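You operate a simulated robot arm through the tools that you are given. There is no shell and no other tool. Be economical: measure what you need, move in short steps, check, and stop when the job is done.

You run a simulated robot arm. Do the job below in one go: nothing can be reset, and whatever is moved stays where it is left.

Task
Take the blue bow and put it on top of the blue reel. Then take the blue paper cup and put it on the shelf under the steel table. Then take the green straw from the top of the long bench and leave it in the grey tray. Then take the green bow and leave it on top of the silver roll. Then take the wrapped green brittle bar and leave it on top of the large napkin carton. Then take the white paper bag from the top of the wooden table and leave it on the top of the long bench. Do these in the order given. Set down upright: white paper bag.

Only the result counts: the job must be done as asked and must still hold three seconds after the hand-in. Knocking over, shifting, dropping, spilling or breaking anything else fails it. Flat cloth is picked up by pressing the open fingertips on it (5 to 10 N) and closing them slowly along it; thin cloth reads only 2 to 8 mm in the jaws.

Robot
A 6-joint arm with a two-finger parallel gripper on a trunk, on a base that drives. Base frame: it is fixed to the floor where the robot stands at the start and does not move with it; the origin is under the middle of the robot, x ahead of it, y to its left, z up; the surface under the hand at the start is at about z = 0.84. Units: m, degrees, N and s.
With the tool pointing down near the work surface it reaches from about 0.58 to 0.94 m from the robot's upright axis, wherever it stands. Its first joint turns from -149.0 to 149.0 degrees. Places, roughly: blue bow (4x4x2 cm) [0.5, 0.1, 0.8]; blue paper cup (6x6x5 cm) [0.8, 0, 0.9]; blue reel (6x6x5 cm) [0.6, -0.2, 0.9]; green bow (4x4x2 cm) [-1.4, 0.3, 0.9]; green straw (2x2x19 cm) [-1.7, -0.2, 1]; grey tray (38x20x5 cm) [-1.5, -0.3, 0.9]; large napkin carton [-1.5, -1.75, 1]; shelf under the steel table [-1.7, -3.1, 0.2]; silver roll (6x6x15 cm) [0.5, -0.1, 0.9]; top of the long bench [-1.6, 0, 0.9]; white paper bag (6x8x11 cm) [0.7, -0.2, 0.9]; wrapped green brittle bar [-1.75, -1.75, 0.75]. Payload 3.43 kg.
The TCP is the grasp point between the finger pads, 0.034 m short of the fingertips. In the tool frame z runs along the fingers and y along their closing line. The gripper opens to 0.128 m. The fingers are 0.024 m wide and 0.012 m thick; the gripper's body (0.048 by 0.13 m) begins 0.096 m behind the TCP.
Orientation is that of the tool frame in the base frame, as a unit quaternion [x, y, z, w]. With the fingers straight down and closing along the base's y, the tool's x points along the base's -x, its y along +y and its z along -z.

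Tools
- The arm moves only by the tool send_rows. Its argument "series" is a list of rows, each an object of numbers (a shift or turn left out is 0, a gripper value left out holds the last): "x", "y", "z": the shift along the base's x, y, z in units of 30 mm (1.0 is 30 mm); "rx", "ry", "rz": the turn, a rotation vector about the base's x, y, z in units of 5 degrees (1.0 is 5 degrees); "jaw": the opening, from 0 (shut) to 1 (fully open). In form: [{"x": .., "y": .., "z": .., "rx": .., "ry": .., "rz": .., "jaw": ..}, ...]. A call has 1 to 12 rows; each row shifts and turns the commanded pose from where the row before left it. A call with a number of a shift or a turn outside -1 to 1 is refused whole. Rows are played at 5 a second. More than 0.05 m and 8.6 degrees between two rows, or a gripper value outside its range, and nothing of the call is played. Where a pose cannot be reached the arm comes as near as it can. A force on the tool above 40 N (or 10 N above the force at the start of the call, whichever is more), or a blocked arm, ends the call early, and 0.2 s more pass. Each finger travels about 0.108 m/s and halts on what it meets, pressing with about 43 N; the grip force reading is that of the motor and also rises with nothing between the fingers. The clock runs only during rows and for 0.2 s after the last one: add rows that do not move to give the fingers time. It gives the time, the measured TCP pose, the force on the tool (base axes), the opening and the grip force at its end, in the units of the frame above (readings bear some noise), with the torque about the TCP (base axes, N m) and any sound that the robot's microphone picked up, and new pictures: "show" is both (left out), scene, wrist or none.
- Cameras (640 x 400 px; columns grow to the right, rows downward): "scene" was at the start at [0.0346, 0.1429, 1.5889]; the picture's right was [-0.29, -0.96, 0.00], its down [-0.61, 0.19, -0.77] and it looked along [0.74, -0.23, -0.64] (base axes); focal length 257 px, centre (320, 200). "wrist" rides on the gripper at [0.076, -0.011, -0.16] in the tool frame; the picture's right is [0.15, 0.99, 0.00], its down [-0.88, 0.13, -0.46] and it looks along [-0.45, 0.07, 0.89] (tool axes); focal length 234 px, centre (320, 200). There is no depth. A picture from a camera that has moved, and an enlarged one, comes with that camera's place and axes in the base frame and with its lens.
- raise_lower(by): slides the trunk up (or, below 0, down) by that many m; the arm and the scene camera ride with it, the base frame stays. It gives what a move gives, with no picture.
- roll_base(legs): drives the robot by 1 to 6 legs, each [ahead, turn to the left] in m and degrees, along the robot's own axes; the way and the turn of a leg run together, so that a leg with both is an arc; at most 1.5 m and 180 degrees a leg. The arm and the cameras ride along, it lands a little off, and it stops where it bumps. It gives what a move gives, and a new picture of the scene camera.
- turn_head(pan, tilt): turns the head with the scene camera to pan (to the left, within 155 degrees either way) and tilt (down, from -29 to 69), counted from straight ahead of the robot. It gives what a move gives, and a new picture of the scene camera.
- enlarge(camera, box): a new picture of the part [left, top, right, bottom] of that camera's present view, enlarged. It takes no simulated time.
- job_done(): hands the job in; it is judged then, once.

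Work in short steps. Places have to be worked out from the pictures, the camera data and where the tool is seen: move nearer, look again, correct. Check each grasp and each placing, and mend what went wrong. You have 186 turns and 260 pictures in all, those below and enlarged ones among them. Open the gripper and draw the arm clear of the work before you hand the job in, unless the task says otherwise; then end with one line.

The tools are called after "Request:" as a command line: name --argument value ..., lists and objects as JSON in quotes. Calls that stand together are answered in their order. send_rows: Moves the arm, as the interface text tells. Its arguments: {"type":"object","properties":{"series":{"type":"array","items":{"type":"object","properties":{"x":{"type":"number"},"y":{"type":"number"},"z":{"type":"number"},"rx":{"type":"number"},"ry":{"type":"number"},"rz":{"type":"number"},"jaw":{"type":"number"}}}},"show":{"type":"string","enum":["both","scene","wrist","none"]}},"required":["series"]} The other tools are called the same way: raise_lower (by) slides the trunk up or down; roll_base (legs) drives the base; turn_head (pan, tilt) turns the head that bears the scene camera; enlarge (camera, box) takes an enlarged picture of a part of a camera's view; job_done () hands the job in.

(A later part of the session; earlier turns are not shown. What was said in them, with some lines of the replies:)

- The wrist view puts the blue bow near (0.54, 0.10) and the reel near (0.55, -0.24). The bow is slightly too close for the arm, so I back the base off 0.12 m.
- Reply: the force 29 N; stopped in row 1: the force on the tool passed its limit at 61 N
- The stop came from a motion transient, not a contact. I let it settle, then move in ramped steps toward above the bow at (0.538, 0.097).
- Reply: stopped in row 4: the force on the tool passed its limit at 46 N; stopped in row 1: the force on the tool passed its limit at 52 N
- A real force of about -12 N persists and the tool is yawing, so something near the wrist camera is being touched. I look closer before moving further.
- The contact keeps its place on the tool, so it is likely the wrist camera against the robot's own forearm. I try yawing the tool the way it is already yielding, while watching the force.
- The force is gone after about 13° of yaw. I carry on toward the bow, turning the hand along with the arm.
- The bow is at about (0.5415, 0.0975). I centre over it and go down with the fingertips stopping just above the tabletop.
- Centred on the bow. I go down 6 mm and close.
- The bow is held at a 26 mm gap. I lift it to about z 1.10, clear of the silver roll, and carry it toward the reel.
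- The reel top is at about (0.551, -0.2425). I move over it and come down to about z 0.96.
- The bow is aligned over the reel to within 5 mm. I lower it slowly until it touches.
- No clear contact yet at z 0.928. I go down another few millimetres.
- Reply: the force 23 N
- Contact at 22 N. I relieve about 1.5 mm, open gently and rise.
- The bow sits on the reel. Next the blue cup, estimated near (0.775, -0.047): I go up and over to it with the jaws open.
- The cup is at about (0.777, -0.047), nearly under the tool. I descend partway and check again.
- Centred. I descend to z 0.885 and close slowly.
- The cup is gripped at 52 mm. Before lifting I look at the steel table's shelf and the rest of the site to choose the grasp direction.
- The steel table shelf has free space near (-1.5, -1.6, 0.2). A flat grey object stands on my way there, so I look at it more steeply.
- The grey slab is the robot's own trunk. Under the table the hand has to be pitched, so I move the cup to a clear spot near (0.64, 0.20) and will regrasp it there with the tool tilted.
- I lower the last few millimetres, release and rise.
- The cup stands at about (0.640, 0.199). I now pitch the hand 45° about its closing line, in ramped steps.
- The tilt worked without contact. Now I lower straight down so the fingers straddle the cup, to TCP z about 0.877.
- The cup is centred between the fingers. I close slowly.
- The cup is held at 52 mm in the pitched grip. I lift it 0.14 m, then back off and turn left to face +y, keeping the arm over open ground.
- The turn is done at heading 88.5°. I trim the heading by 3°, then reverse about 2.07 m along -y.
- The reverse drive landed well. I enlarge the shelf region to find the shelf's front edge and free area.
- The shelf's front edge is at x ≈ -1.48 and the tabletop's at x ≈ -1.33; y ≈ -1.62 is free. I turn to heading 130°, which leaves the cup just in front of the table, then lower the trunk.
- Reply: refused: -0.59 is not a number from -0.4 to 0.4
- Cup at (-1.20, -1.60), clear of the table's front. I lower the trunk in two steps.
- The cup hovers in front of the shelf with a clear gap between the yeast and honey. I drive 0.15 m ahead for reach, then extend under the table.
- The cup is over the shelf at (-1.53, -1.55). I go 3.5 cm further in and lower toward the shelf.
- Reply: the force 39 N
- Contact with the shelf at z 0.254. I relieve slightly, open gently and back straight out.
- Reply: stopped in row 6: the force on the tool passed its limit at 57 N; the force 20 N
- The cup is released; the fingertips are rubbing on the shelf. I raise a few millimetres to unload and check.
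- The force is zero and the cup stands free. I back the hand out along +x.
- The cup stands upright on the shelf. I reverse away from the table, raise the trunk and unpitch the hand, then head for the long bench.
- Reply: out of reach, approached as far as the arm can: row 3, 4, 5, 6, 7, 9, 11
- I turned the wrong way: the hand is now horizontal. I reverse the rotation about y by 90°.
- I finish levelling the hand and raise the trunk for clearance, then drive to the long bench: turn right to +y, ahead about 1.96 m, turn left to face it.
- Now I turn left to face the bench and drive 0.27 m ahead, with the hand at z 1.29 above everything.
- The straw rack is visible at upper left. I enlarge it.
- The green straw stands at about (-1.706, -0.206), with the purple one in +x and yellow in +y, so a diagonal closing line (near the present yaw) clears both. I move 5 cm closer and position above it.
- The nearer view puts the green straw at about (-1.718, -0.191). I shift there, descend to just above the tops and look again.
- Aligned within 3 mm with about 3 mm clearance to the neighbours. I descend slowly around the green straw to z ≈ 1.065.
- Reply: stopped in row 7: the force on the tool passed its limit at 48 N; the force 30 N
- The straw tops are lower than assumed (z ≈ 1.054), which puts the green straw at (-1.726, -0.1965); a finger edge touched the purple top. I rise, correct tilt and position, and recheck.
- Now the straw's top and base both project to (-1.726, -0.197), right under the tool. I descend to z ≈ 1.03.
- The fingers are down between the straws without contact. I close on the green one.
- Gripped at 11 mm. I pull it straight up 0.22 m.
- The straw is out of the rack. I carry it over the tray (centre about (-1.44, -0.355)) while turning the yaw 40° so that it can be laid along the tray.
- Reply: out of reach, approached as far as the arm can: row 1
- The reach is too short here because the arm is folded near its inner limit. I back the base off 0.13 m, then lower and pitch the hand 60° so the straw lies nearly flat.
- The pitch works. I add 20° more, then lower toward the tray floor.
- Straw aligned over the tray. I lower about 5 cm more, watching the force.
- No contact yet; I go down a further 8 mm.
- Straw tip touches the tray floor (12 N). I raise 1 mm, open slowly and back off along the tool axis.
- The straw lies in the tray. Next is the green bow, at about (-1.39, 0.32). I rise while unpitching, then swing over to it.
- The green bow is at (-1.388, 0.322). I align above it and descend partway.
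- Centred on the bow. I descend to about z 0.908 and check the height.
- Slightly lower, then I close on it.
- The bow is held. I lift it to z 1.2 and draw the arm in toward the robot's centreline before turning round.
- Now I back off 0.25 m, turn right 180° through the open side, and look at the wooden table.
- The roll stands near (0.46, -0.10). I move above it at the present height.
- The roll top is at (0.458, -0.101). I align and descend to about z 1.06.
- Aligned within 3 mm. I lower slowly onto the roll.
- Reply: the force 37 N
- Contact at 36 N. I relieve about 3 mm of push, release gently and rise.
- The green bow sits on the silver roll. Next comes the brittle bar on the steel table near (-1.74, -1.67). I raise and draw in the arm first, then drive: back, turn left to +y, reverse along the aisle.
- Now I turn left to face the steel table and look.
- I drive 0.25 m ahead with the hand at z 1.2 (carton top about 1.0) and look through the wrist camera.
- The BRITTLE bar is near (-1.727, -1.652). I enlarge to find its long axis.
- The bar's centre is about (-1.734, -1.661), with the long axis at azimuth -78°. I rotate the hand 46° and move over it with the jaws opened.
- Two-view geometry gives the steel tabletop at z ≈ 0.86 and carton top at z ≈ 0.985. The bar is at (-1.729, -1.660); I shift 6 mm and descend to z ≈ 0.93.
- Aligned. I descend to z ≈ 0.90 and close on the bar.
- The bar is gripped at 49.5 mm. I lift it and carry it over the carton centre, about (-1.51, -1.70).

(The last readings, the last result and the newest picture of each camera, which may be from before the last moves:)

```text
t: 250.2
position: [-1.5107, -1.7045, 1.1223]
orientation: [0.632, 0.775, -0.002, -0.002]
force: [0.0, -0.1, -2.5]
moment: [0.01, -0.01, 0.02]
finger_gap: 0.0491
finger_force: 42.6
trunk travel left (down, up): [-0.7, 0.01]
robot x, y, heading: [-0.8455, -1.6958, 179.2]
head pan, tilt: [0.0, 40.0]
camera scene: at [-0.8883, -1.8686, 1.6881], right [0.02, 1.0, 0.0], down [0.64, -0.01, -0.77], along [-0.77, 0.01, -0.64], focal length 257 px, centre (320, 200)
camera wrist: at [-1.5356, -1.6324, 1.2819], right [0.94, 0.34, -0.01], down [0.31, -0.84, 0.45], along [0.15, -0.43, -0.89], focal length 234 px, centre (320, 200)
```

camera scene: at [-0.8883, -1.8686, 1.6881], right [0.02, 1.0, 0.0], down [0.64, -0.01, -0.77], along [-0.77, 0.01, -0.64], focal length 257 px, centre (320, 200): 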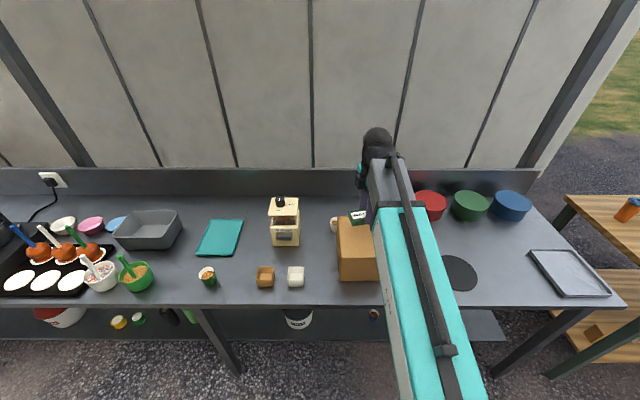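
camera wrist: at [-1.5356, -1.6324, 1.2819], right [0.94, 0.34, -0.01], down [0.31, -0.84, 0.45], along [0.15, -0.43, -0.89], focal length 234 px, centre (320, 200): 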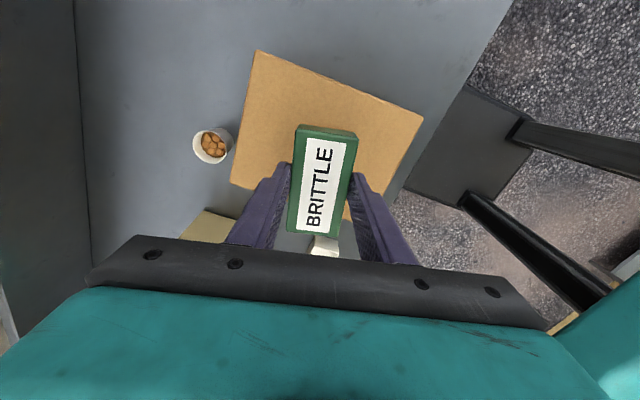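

Centred over the carton. I lower slowly.

Request:
send_rows --series '[{"z": -0.4, "x": 0.15}, {"z": -0.8}, {"z": -0.7}, {"z": -0.4}, {"z": -0.2}, {}]' --show "wrist"

Request:
send_rows --series '[{"z": -0.1}, {"z": -0.1}, {}]' --show "none"

```text
t: 251.6
position: [-1.5059, -1.7045, 1.0473]
orientation: [0.631, 0.776, -0.002, -0.004]
force: [0.4, -0.1, -2.3]
moment: [0.0, 0.0, -0.02]
finger_gap: 0.0495
finger_force: 42.8
trunk travel left (down, up): [-0.7, 0.01]
robot x, y, heading: [-0.8478, -1.6975, 179.2]
head pan, tilt: [0.0, 40.0]
camera wrist: at [-1.5319, -1.633, 1.2065], right [0.94, 0.34, -0.01], down [0.31, -0.84, 0.45], along [0.15, -0.43, -0.89], focal length 234 px, centre (320, 200)
```

wrist: 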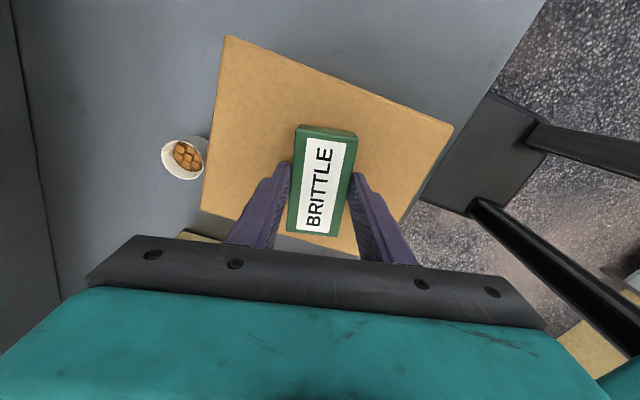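

```text
t: 252.4
position: [-1.5055, -1.7055, 1.0459]
orientation: [0.633, 0.774, -0.005, -0.005]
force: [4.2, -0.3, 20.3]
moment: [-0.1, -0.48, 0.01]
finger_gap: 0.0496
finger_force: 43.2
trunk travel left (down, up): [-0.7, 0.01]
robot x, y, heading: [-0.8386, -1.6986, 179.3]
head pan, tilt: [0.0, 40.0]
stopped in row 3: the force on the tool passed its limit at 41 N (the readings are from after the stop); the commanded pose is now the measured one
```

Contact with the carton top. I relieve slightly, release and rise.

Request:
send_rows --series '[{"z": 0.04}, {}, {"jaw": 0.42}, {"jaw": 0.5}, {"jaw": 0.65}, {}, {"z": 0.3}, {"z": 0.7}, {"z": 1}, {"z": 1}, {"z": 0.6}, {}]' --show "wrist"

```text
t: 255.0
position: [-1.5083, -1.7061, 1.1527]
orientation: [0.632, 0.775, -0.005, -0.005]
force: [-0.1, -0.5, 0.0]
moment: [-0.03, -0.03, 0.0]
finger_gap: 0.0833
finger_force: 0.1
trunk travel left (down, up): [-0.7, 0.01]
robot x, y, heading: [-0.8456, -1.6989, 179.0]
head pan, tilt: [0.0, 40.0]
camera wrist: at [-1.5324, -1.634, 1.3126], right [0.94, 0.34, -0.01], down [0.31, -0.84, 0.45], along [0.14, -0.43, -0.89], focal length 234 px, centre (320, 200)
```

wrist: 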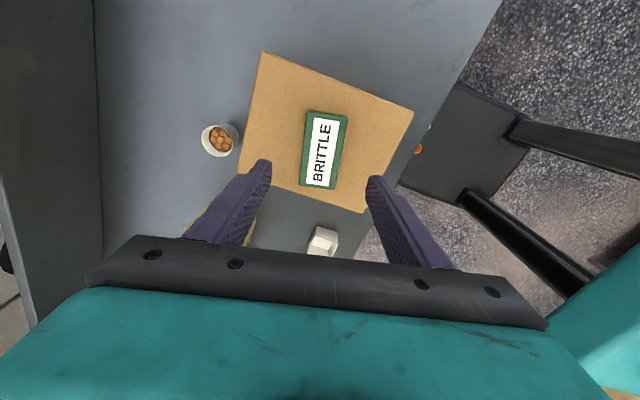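

The bar rests on the carton. Last item: the white paper bag. I raise the arm, restore the yaw, then drive back to the wooden table.

Request:
send_rows --series '[{"z": 0.4, "rz": -0.4}, {"z": 0.8, "rz": -0.8}, {"z": 0.8, "rz": -1}, {"z": 0.4, "rz": -1}, {"rz": -1}, {"rz": -1}, {"rz": -1}, {"rz": -1}, {"rz": -1}, {"rz": -1}, {"rz": -1}, {}]' --show "none"

Request:
roll_base --legs '[[-0.27, 0], [0, -89], [1.5, 0], [0.05, 0]]'

```text
t: 257.6
position: [-1.5076, -1.7055, 1.2242]
orientation: [0.905, 0.426, -0.003, -0.007]
force: [0.5, -0.1, -0.4]
moment: [0.0, 0.0, -0.01]
finger_gap: 0.0832
finger_force: 0.0
trunk travel left (down, up): [-0.7, 0.01]
robot x, y, heading: [-0.8425, -1.698, 179.2]
head pan, tilt: [0.0, 40.0]
```

```text
t: 273.7
position: [-0.5246, 0.5257, 1.2237]
orientation: [0.938, -0.347, 0.004, -0.005]
force: [1.0, 0.3, -0.2]
moment: [-0.02, 0.01, -0.02]
finger_gap: 0.0831
finger_force: 0.1
trunk travel left (down, up): [-0.7, 0.01]
robot x, y, heading: [-0.5321, -0.1388, 87.8]
head pan, tilt: [0.0, 40.0]
camera scene: at [-0.6999, -0.0942, 1.688], right [1.0, -0.04, 0.0], down [-0.03, -0.64, -0.77], along [0.03, 0.76, -0.64], focal length 257 px, centre (320, 200)
```

scene: 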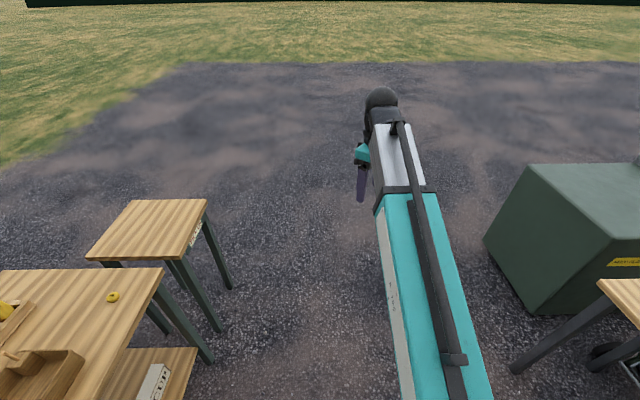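

Now I turn right to face the wooden table and drive 0.42 m ahead, with the hand high above its items.

Request:
roll_base --legs '[[0, -88], [0.42, 0]]'

Request:
send_rows --series '[{}]' --show "wrist"

```text
t: 281.7
position: [0.5528, -0.1249, 1.2248]
orientation: [-0.433, 0.901, -0.007, 0.002]
force: [0.9, 1.1, -0.7]
moment: [-0.04, 0.02, 0.04]
finger_gap: 0.0837
finger_force: 0.1
trunk travel left (down, up): [-0.7, 0.01]
robot x, y, heading: [-0.1117, -0.1548, 0.1]
head pan, tilt: [0.0, 40.0]
camera scene: at [-0.0746, 0.0129, 1.6882], right [0.0, -1.0, 0.0], down [-0.64, 0.0, -0.77], along [0.77, 0.0, -0.64], focal length 257 px, centre (320, 200)
```

scene: 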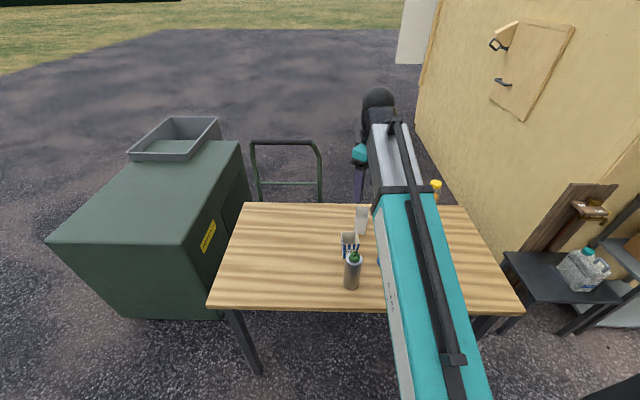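

```text
t: 282.1
position: [0.5532, -0.1247, 1.2248]
orientation: [-0.433, 0.902, -0.007, 0.002]
force: [-0.2, 0.3, -0.3]
moment: [-0.01, -0.01, 0.02]
finger_gap: 0.0832
finger_force: 0.1
trunk travel left (down, up): [-0.7, 0.01]
robot x, y, heading: [-0.1098, -0.1554, 0.1]
head pan, tilt: [0.0, 40.0]
camera wrist: at [0.5122, -0.1892, 1.3841], right [-0.86, 0.5, -0.01], down [0.44, 0.77, 0.45], along [0.24, 0.39, -0.89], focal length 234 px, centre (320, 200)
```

wrist: 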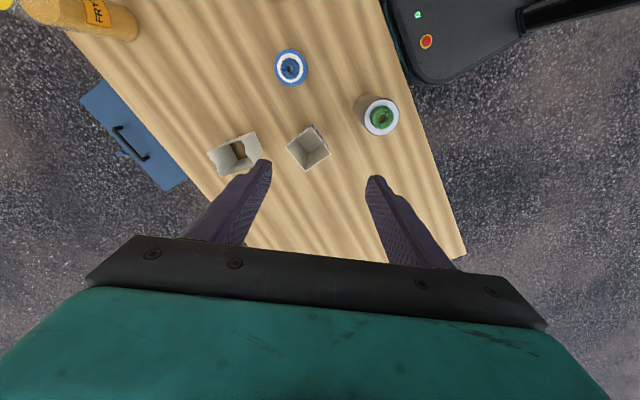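

The bag is near (0.71, -0.164). I move above it for a look.

Request:
send_rows --series '[{"x": 0.3, "y": -0.1}, {"x": 0.7, "y": -0.1}, {"x": 0.8, "y": -0.2}, {"x": 0.8, "y": -0.2}, {"x": 0.8, "y": -0.2}, {"x": 0.8, "y": -0.2}, {"x": 0.6, "y": -0.2}, {"x": 0.4, "y": -0.1}, {}]' --show "wrist"

Request:
enlarge --camera "wrist" --box '[240, 80, 400, 180]'

```text
t: 284.1
position: [0.7084, -0.1644, 1.2244]
orientation: [-0.434, 0.901, -0.007, 0.002]
force: [0.1, 0.8, 0.7]
moment: [0.02, 0.01, 0.03]
finger_gap: 0.0832
finger_force: 0.0
trunk travel left (down, up): [-0.7, 0.01]
robot x, y, heading: [-0.1113, -0.1559, 0.3]
head pan, tilt: [0.0, 40.0]
camera wrist: at [0.6679, -0.2278, 1.3841], right [-0.86, 0.5, -0.01], down [0.44, 0.77, 0.45], along [0.24, 0.38, -0.89], focal length 234 px, centre (320, 200)
```

wrist: 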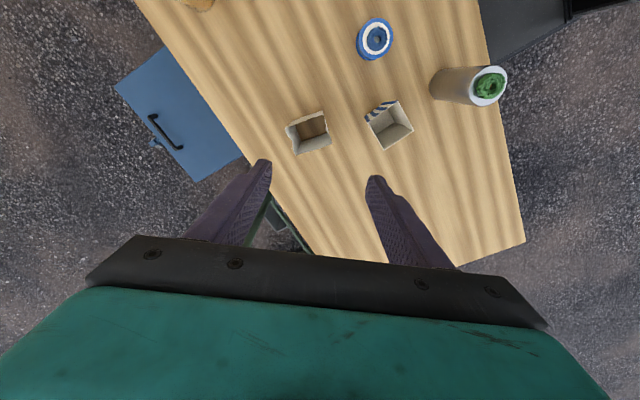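

```text
4.00 times, centred on (320, 130) of wrist
camera zoom: at [0.6679, -0.2278, 1.3841], right [-0.86, 0.5, -0.01], down [0.44, 0.77, 0.45], along [0.24, 0.38, -0.89], focal length 937 px, centre (320, 480)
```

zoom: 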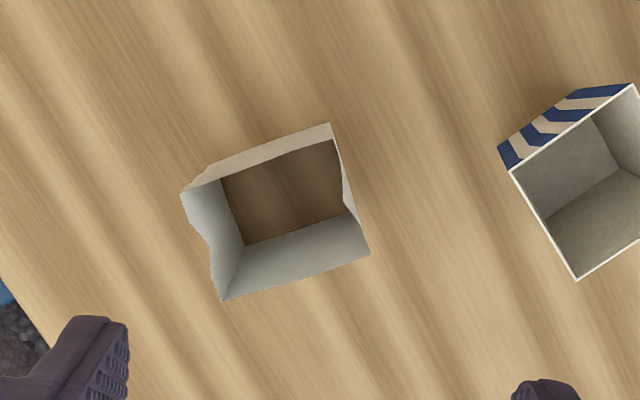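

The bag's centre is (0.735, -0.167), its 8 cm side along about x. I turn the hand so it closes along x (yaw about 80°), and come down to just above the bag.

Request:
send_rows --series '[{"rz": 0.4, "x": 0.2, "jaw": 0.88}, {"rz": 0.8, "x": 0.4}, {"rz": 0.9, "x": 0.3}, {"rz": 0.9}, {"rz": 0.9}, {"rz": 0.9, "z": -0.4}, {"rz": 0.6, "z": -0.8}, {"rz": 0.3, "z": -1}, {"z": -1}, {"z": -1}, {"z": -0.8}, {"z": -0.4}]' --show "wrist"

Request:
enlarge --camera "wrist" --box '[220, 100, 420, 225]'

```text
t: 286.7
position: [0.7351, -0.1639, 1.0617]
orientation: [-0.642, 0.767, -0.006, 0.004]
force: [0.9, 0.5, 0.2]
moment: [-0.01, -0.01, -0.02]
finger_gap: 0.1126
finger_force: 0.0
trunk travel left (down, up): [-0.7, 0.01]
robot x, y, heading: [-0.1111, -0.1567, 0.3]
head pan, tilt: [0.0, 40.0]
camera wrist: at [0.7309, -0.2389, 1.2212], right [-1.0, 0.03, -0.01], down [0.02, 0.89, 0.45], along [0.03, 0.45, -0.89], focal length 234 px, centre (320, 200)
```

wrist: 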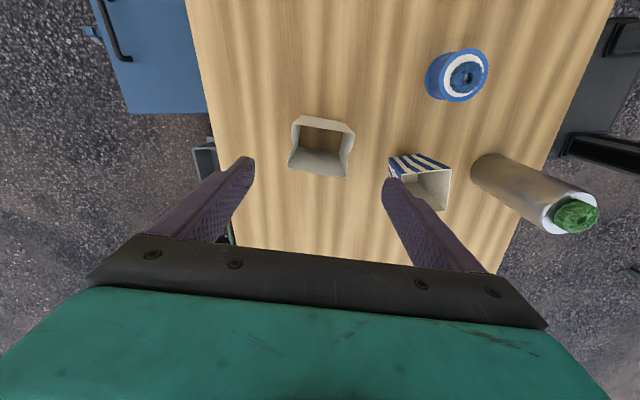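

```text
3.20 times, centred on (320, 162) of wrist
camera zoom: at [0.7309, -0.2389, 1.2212], right [-1.0, 0.03, -0.01], down [0.02, 0.89, 0.45], along [0.03, 0.45, -0.89], focal length 749 px, centre (320, 320)
```

zoom: 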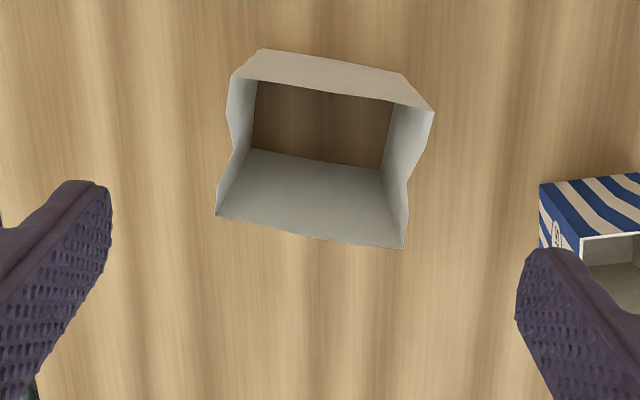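

Aligned with the bag (offset about 4 mm) and 2 cm clear of the striped box. I descend around the bag to z ≈ 0.90.

Request:
send_rows --series '[{"x": 0.1, "y": -0.1, "z": -0.3, "jaw": 0.82}, {"z": -0.6}, {"z": -0.8}, {"z": -0.8}, {"z": -0.8}, {"z": -0.8}, {"z": -0.6}, {"z": -0.4}, {"z": -0.3}, {}]' --show "wrist"

```text
t: 288.9
position: [0.7389, -0.1655, 0.9008]
orientation: [-0.641, 0.767, -0.006, 0.003]
force: [-0.2, 0.2, -0.2]
moment: [0.0, 0.03, 0.0]
finger_gap: 0.1049
finger_force: 0.1
trunk travel left (down, up): [-0.7, 0.01]
robot x, y, heading: [-0.1122, -0.1552, 0.0]
head pan, tilt: [0.0, 40.0]
camera wrist: at [0.7337, -0.242, 1.0605], right [-1.0, 0.03, -0.01], down [0.02, 0.89, 0.45], along [0.03, 0.45, -0.89], focal length 234 px, centre (320, 200)
```

wrist: 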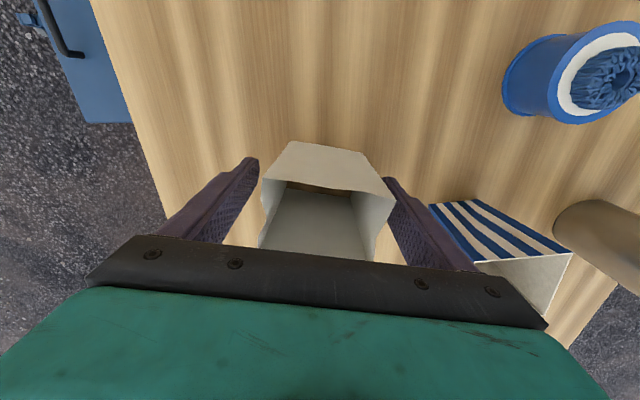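

Fingers straddle the bag. I close slowly.

Request:
send_rows --series '[{"jaw": 0.74}, {"jaw": 0.68}, {"jaw": 0.62}, {"jaw": 0.58}, {"jaw": 0.54}, {}, {}]' --show "wrist"

```text
t: 290.5
position: [0.7376, -0.1667, 0.9008]
orientation: [-0.641, 0.767, -0.006, 0.004]
force: [0.7, -0.1, -0.5]
moment: [0.02, 0.0, 0.03]
finger_gap: 0.074
finger_force: 42.5
trunk travel left (down, up): [-0.7, 0.01]
robot x, y, heading: [-0.1105, -0.156, 0.2]
head pan, tilt: [0.0, 40.0]
camera wrist: at [0.7337, -0.242, 1.0605], right [-1.0, 0.03, -0.01], down [0.02, 0.89, 0.45], along [0.03, 0.45, -0.89], focal length 234 px, centre (320, 200)
```

wrist: 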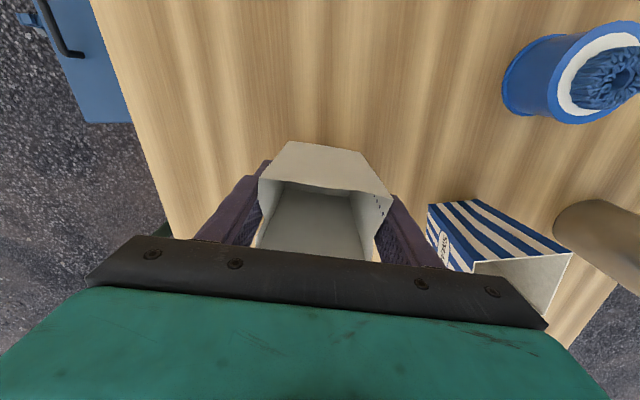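

The bag is gripped at 74 mm. I lift it straight up and draw the arm in.

Request:
send_rows --series '[{"z": 0.3}, {"z": 0.7}, {"z": 1}, {"z": 1}, {"z": 1}, {"z": 1}, {"z": 1}, {"z": 1}, {"z": 1}, {"z": 1}, {"z": 1}, {"z": 0.7}]' --show "none"

Request:
send_rows --series '[{"x": -0.3}, {"x": -0.7}, {"x": -0.9}, {"x": -0.9}, {"x": -0.9}, {"x": -0.7}, {"x": -0.3}, {}]' --show "wrist"

```text
t: 293.1
position: [0.7371, -0.1674, 1.2234]
orientation: [-0.642, 0.767, -0.005, 0.003]
force: [0.3, 0.0, -0.1]
moment: [-0.02, 0.02, 0.0]
finger_gap: 0.0739
finger_force: 42.7
trunk travel left (down, up): [-0.7, 0.01]
robot x, y, heading: [-0.1096, -0.1544, 0.2]
head pan, tilt: [0.0, 40.0]
```

```text
t: 294.9
position: [0.5984, -0.1675, 1.2211]
orientation: [-0.641, 0.767, -0.007, 0.003]
force: [-0.4, -0.8, -0.6]
moment: [0.05, -0.03, 0.02]
finger_gap: 0.074
finger_force: 43.2
trunk travel left (down, up): [-0.7, 0.01]
robot x, y, heading: [-0.1114, -0.1528, 0.4]
head pan, tilt: [0.0, 40.0]
camera wrist: at [0.5937, -0.2422, 1.3818], right [-1.0, 0.03, -0.01], down [0.02, 0.89, 0.45], along [0.03, 0.45, -0.89], focal length 234 px, centre (320, 200)
```

wrist: 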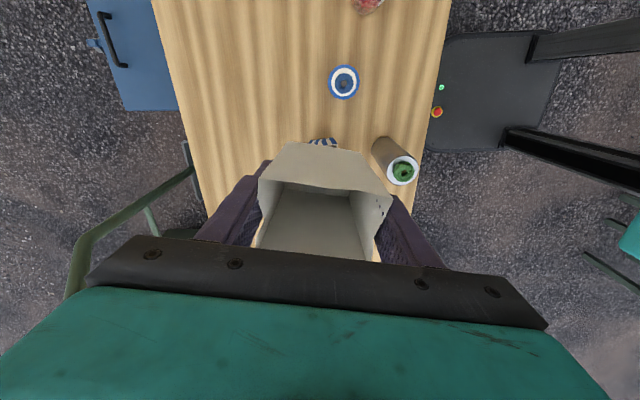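

The bag is held upright and both bows are still in place. I drive back, turn left, go ahead 0.3 m and turn left again to face the bench.

Request:
roll_base --legs '[[-0.42, 0], [0, 90], [0.3, 0], [0, 90]]'

```text
t: 310.2
position: [-1.2422, 0.1444, 1.2216]
orientation: [0.762, 0.648, -0.004, -0.005]
force: [0.3, -0.7, -0.4]
moment: [-0.02, 0.05, 0.01]
finger_gap: 0.0739
finger_force: 42.9
trunk travel left (down, up): [-0.7, 0.01]
robot x, y, heading: [-0.5325, 0.0987, -179.4]
head pan, tilt: [0.0, 40.0]
camera scene: at [-0.57, -0.0725, 1.6881], right [-0.01, 1.0, 0.0], down [0.64, 0.01, -0.77], along [-0.77, -0.01, -0.64], focal length 257 px, centre (320, 200)
```

scene: 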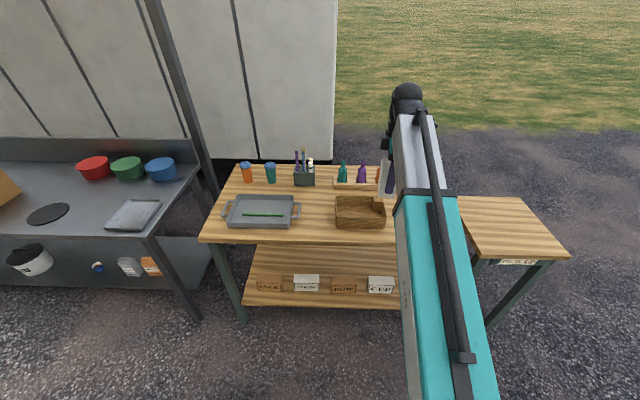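

I drive 0.1 m ahead and shift the bag to above the free spot at about (-1.36, 0.295).

Request:
roll_base --legs '[[0.1, 0]]'

Request:
send_rows --series '[{"y": 0.3}, {"y": 0.7}, {"y": 0.9}, {"y": 0.9, "x": -0.2}, {"y": 0.9, "x": -0.2}, {"y": 0.7, "x": -0.2}, {"y": 0.4}, {}]' --show "wrist"

```text
t: 311.4
position: [-1.3439, 0.1446, 1.221]
orientation: [0.762, 0.648, -0.003, -0.004]
force: [-0.3, 0.1, -0.3]
moment: [-0.03, -0.04, 0.0]
finger_gap: 0.0744
finger_force: 43.4
trunk travel left (down, up): [-0.7, 0.01]
robot x, y, heading: [-0.6348, 0.1001, -179.5]
head pan, tilt: [0.0, 40.0]
camera scene: at [-0.6739, -0.073, 1.688], right [-0.01, 1.0, 0.0], down [0.64, 0.01, -0.77], along [-0.77, -0.01, -0.64], focal length 257 px, centre (320, 200)
```

scene: 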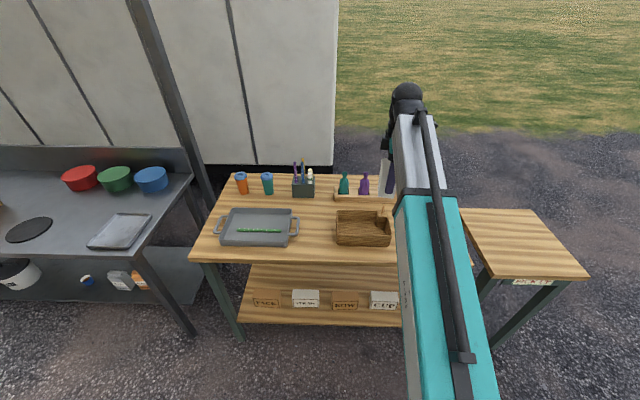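

```text
t: 313.2
position: [-1.3614, 0.289, 1.222]
orientation: [0.761, 0.648, -0.004, -0.006]
force: [1.4, 0.0, 0.0]
moment: [0.0, 0.04, -0.01]
finger_gap: 0.0743
finger_force: 43.3
trunk travel left (down, up): [-0.7, 0.01]
robot x, y, heading: [-0.6309, 0.1018, -179.6]
head pan, tilt: [0.0, 40.0]
camera wrist: at [-1.3587, 0.3649, 1.3817], right [1.0, -0.01, -0.01], down [-0.01, -0.89, 0.45], along [-0.02, -0.45, -0.89], focal length 234 px, centre (320, 200)
```

wrist: 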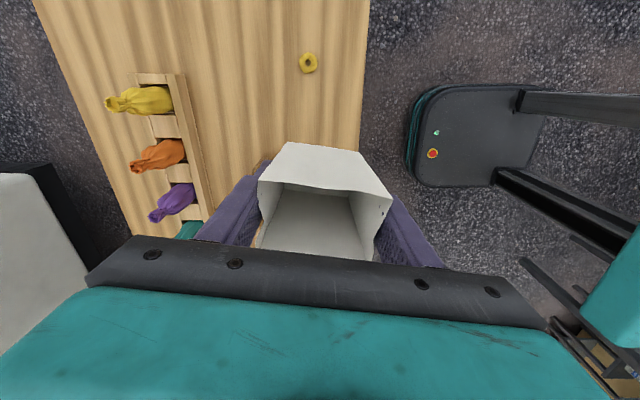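

The spot is clear: yellow bow at y 0.398, basket rim near y 0.235, bench front at x -1.28. I shift slightly and lower to about z 0.95.

Request:
send_rows --series '[{"x": -0.3, "y": 0.2}, {"x": -0.3, "y": 0.2, "z": -0.4}, {"z": -0.8}, {"z": -1}, {"z": -1}, {"z": -1}, {"z": -1}, {"z": -1}, {"z": -1}, {"z": -0.9}, {"z": -0.6}, {"z": -0.3}]' --show "both"

```text
t: 315.8
position: [-1.3781, 0.2987, 0.951]
orientation: [0.761, 0.649, -0.004, -0.005]
force: [0.1, 0.1, -0.5]
moment: [0.0, -0.03, 0.06]
finger_gap: 0.0739
finger_force: 42.9
trunk travel left (down, up): [-0.7, 0.01]
robot x, y, heading: [-0.6324, 0.1008, -179.3]
head pan, tilt: [0.0, 40.0]
camera scene: at [-0.6719, -0.0731, 1.6881], right [-0.01, 1.0, 0.0], down [0.64, 0.01, -0.77], along [-0.77, -0.01, -0.64], focal length 257 px, centre (320, 200)
camera wrist: at [-1.3758, 0.3749, 1.1106], right [1.0, -0.01, -0.01], down [-0.01, -0.89, 0.45], along [-0.02, -0.45, -0.89], focal length 234 px, centre (320, 200)
```

scene: 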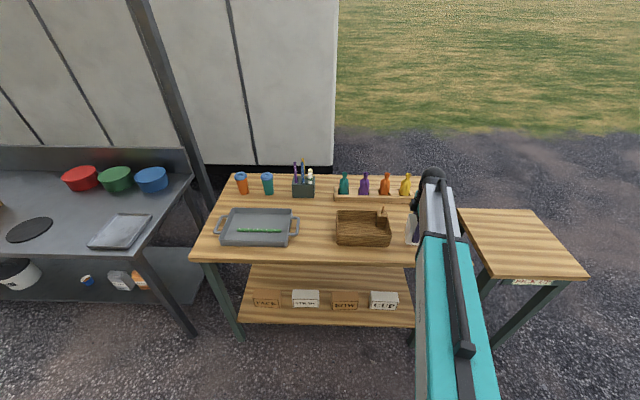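
wrist: 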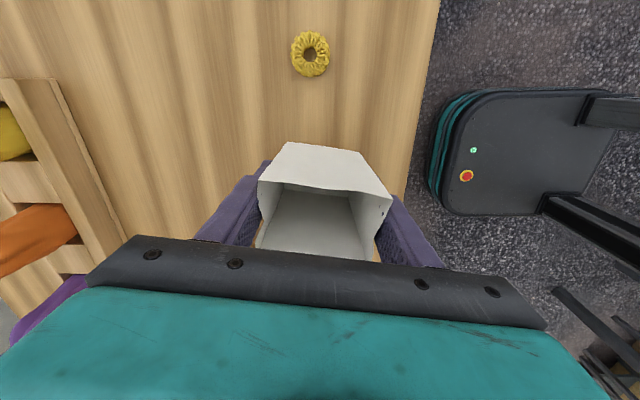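

Request:
enlarge --camera "scene" --box '[340, 180, 460, 255]'

```text
5.33 times, centred on (400, 218) of scene
camera zoom: at [-0.6719, -0.0731, 1.6881], right [-0.01, 1.0, 0.0], down [0.64, 0.01, -0.77], along [-0.77, -0.01, -0.64], focal length 1373 px, centre (-107, 107)
```

zoom: 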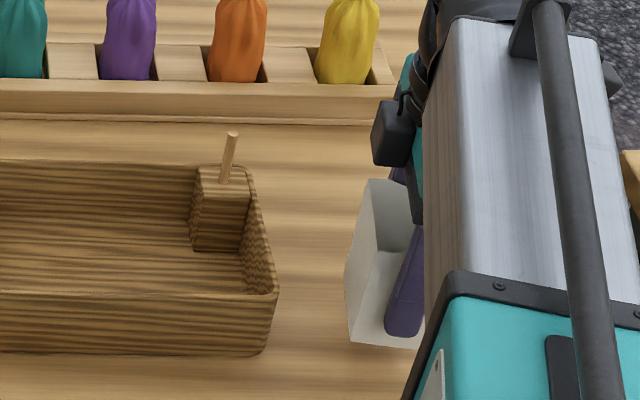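

Plenty of clearance to the basket. I lower to contact in small steps.

Request:
send_rows --series '[{"z": -0.25}, {"z": -0.3}, {"z": -0.15}, {}]' --show "none"

Request:
send_rows --series '[{"z": -0.1}, {"z": -0.1}, {}]' --show "none"

```text
t: 316.8
position: [-1.3793, 0.2986, 0.93]
orientation: [0.761, 0.648, -0.004, -0.006]
force: [0.3, 0.6, -0.1]
moment: [0.03, 0.0, -0.01]
finger_gap: 0.0742
finger_force: 43.4
trunk travel left (down, up): [-0.7, 0.01]
robot x, y, heading: [-0.6325, 0.0983, -179.4]
head pan, tilt: [0.0, 40.0]
```

```text
t: 317.6
position: [-1.3798, 0.2994, 0.9248]
orientation: [0.762, 0.648, -0.003, -0.006]
force: [-0.6, 0.1, 0.4]
moment: [-0.04, 0.0, 0.03]
finger_gap: 0.0739
finger_force: 42.8
trunk travel left (down, up): [-0.7, 0.01]
robot x, y, heading: [-0.6286, 0.0999, -179.3]
head pan, tilt: [0.0, 40.0]
```

Request:
send_rows --series '[{"z": -0.06}, {"z": -0.06}, {}]' --show "none"

```text
t: 318.4
position: [-1.3769, 0.2985, 0.9212]
orientation: [0.761, 0.648, -0.004, -0.006]
force: [-0.8, 0.3, 0.7]
moment: [0.02, 0.02, -0.01]
finger_gap: 0.0743
finger_force: 42.7
trunk travel left (down, up): [-0.7, 0.01]
robot x, y, heading: [-0.6334, 0.0973, -179.3]
head pan, tilt: [0.0, 40.0]
```

No contact yet; I continue in 2 mm steps.

Request:
send_rows --series '[{"z": -0.06}, {"z": -0.06}, {}]' --show "none"

```text
t: 319.2
position: [-1.3789, 0.2995, 0.921]
orientation: [0.761, 0.648, -0.004, -0.007]
force: [-3.3, -0.5, 19.1]
moment: [-0.17, -0.5, -0.06]
finger_gap: 0.0739
finger_force: 42.6
trunk travel left (down, up): [-0.7, 0.01]
robot x, y, heading: [-0.6292, 0.0971, -179.5]
head pan, tilt: [0.0, 40.0]
```

The bag touches the bench (19 N at z 0.921). I relieve 2 mm, open slowly and rise straight up.

Request:
send_rows --series '[{"z": 0.06}, {}, {"jaw": 0.62}, {"jaw": 0.7}, {"jaw": 0.82}, {}, {"z": 0.3}, {"z": 0.6}, {"z": 0.9}, {"z": 1}, {"z": 1}, {"z": 0.8}]' --show "none"

Request:
send_rows --series '[{"z": 1}, {"z": 1}, {"z": 1}, {"z": 0.6}, {}]' --show "both"

```text
t: 321.8
position: [-1.3784, 0.2982, 1.0558]
orientation: [0.762, 0.648, -0.003, -0.005]
force: [0.4, 0.2, 0.5]
moment: [0.02, 0.01, 0.01]
finger_gap: 0.1051
finger_force: 0.1
trunk travel left (down, up): [-0.7, 0.01]
robot x, y, heading: [-0.6341, 0.1004, -179.4]
head pan, tilt: [0.0, 40.0]
```

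```text
t: 323.0
position: [-1.379, 0.3011, 1.1651]
orientation: [0.761, 0.648, -0.004, -0.006]
force: [-0.5, 0.6, -0.6]
moment: [0.01, 0.0, -0.01]
finger_gap: 0.105
finger_force: 0.1
trunk travel left (down, up): [-0.7, 0.01]
robot x, y, heading: [-0.6317, 0.0984, -179.5]
head pan, tilt: [0.0, 40.0]
camera scene: at [-0.6719, -0.0731, 1.6881], right [-0.01, 1.0, 0.0], down [0.64, 0.01, -0.77], along [-0.77, -0.01, -0.64], focal length 257 px, centre (320, 200)
camera wrist: at [-1.3763, 0.3765, 1.3254], right [1.0, -0.01, -0.01], down [-0.01, -0.89, 0.45], along [-0.02, -0.45, -0.89], focal length 234 px, centre (320, 200)
```

scene: 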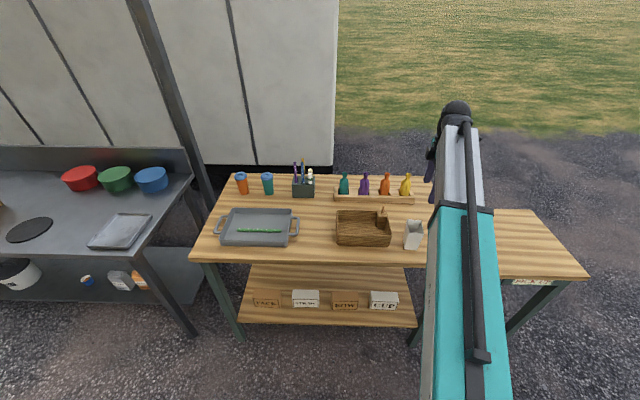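
wrist: 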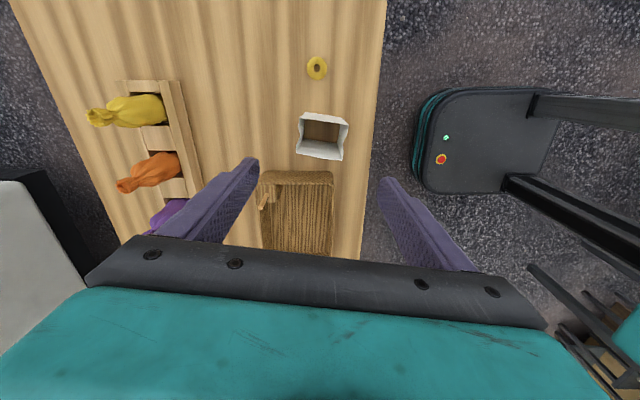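

The bag stands upright on the bench. I back away so the arm is clear of the work.

Request:
roll_base --legs '[[-0.25, 0]]'

Request:
enlarge --camera "scene" --box '[200, 140, 460, 302]'

```text
t: 325.1
position: [-1.1194, 0.3021, 1.1665]
orientation: [0.761, 0.649, -0.004, -0.005]
force: [-0.2, -0.1, -0.2]
moment: [0.0, 0.04, -0.04]
finger_gap: 0.1051
finger_force: 0.1
trunk travel left (down, up): [-0.7, 0.01]
robot x, y, heading: [-0.3705, 0.1046, -179.6]
head pan, tilt: [0.0, 40.0]
camera scene: at [-0.4118, -0.0707, 1.6881], right [-0.01, 1.0, 0.0], down [0.64, 0.01, -0.77], along [-0.77, -0.01, -0.64], focal length 257 px, centre (320, 200)
```

scene: 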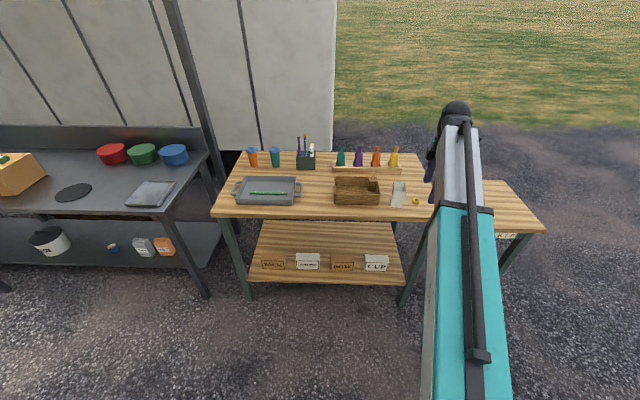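

```text
2.46 times, centred on (330, 221) of scene
camera zoom: at [-0.4118, -0.0707, 1.6881], right [-0.01, 1.0, 0.0], down [0.64, 0.01, -0.77], along [-0.77, -0.01, -0.64], focal length 634 px, centre (295, 148)
```

zoom: 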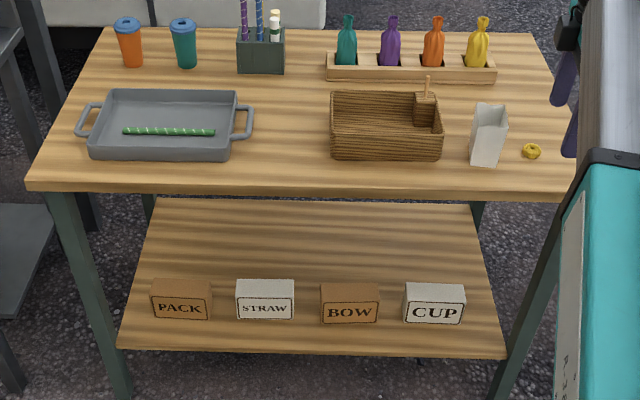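

Everything in view is where it should be: the bag upright on the bench, the straw in the tray, the cup on the shelf and the bar on the carton. The bows were in place when last seen, so I hand in.

Request:
job_done

```text
The job is handed in.
```

I did all six moves in the order given and handed the job in. In my last views every item was where you asked: the white paper bag was upright, the gripper was open and the arm was clear.
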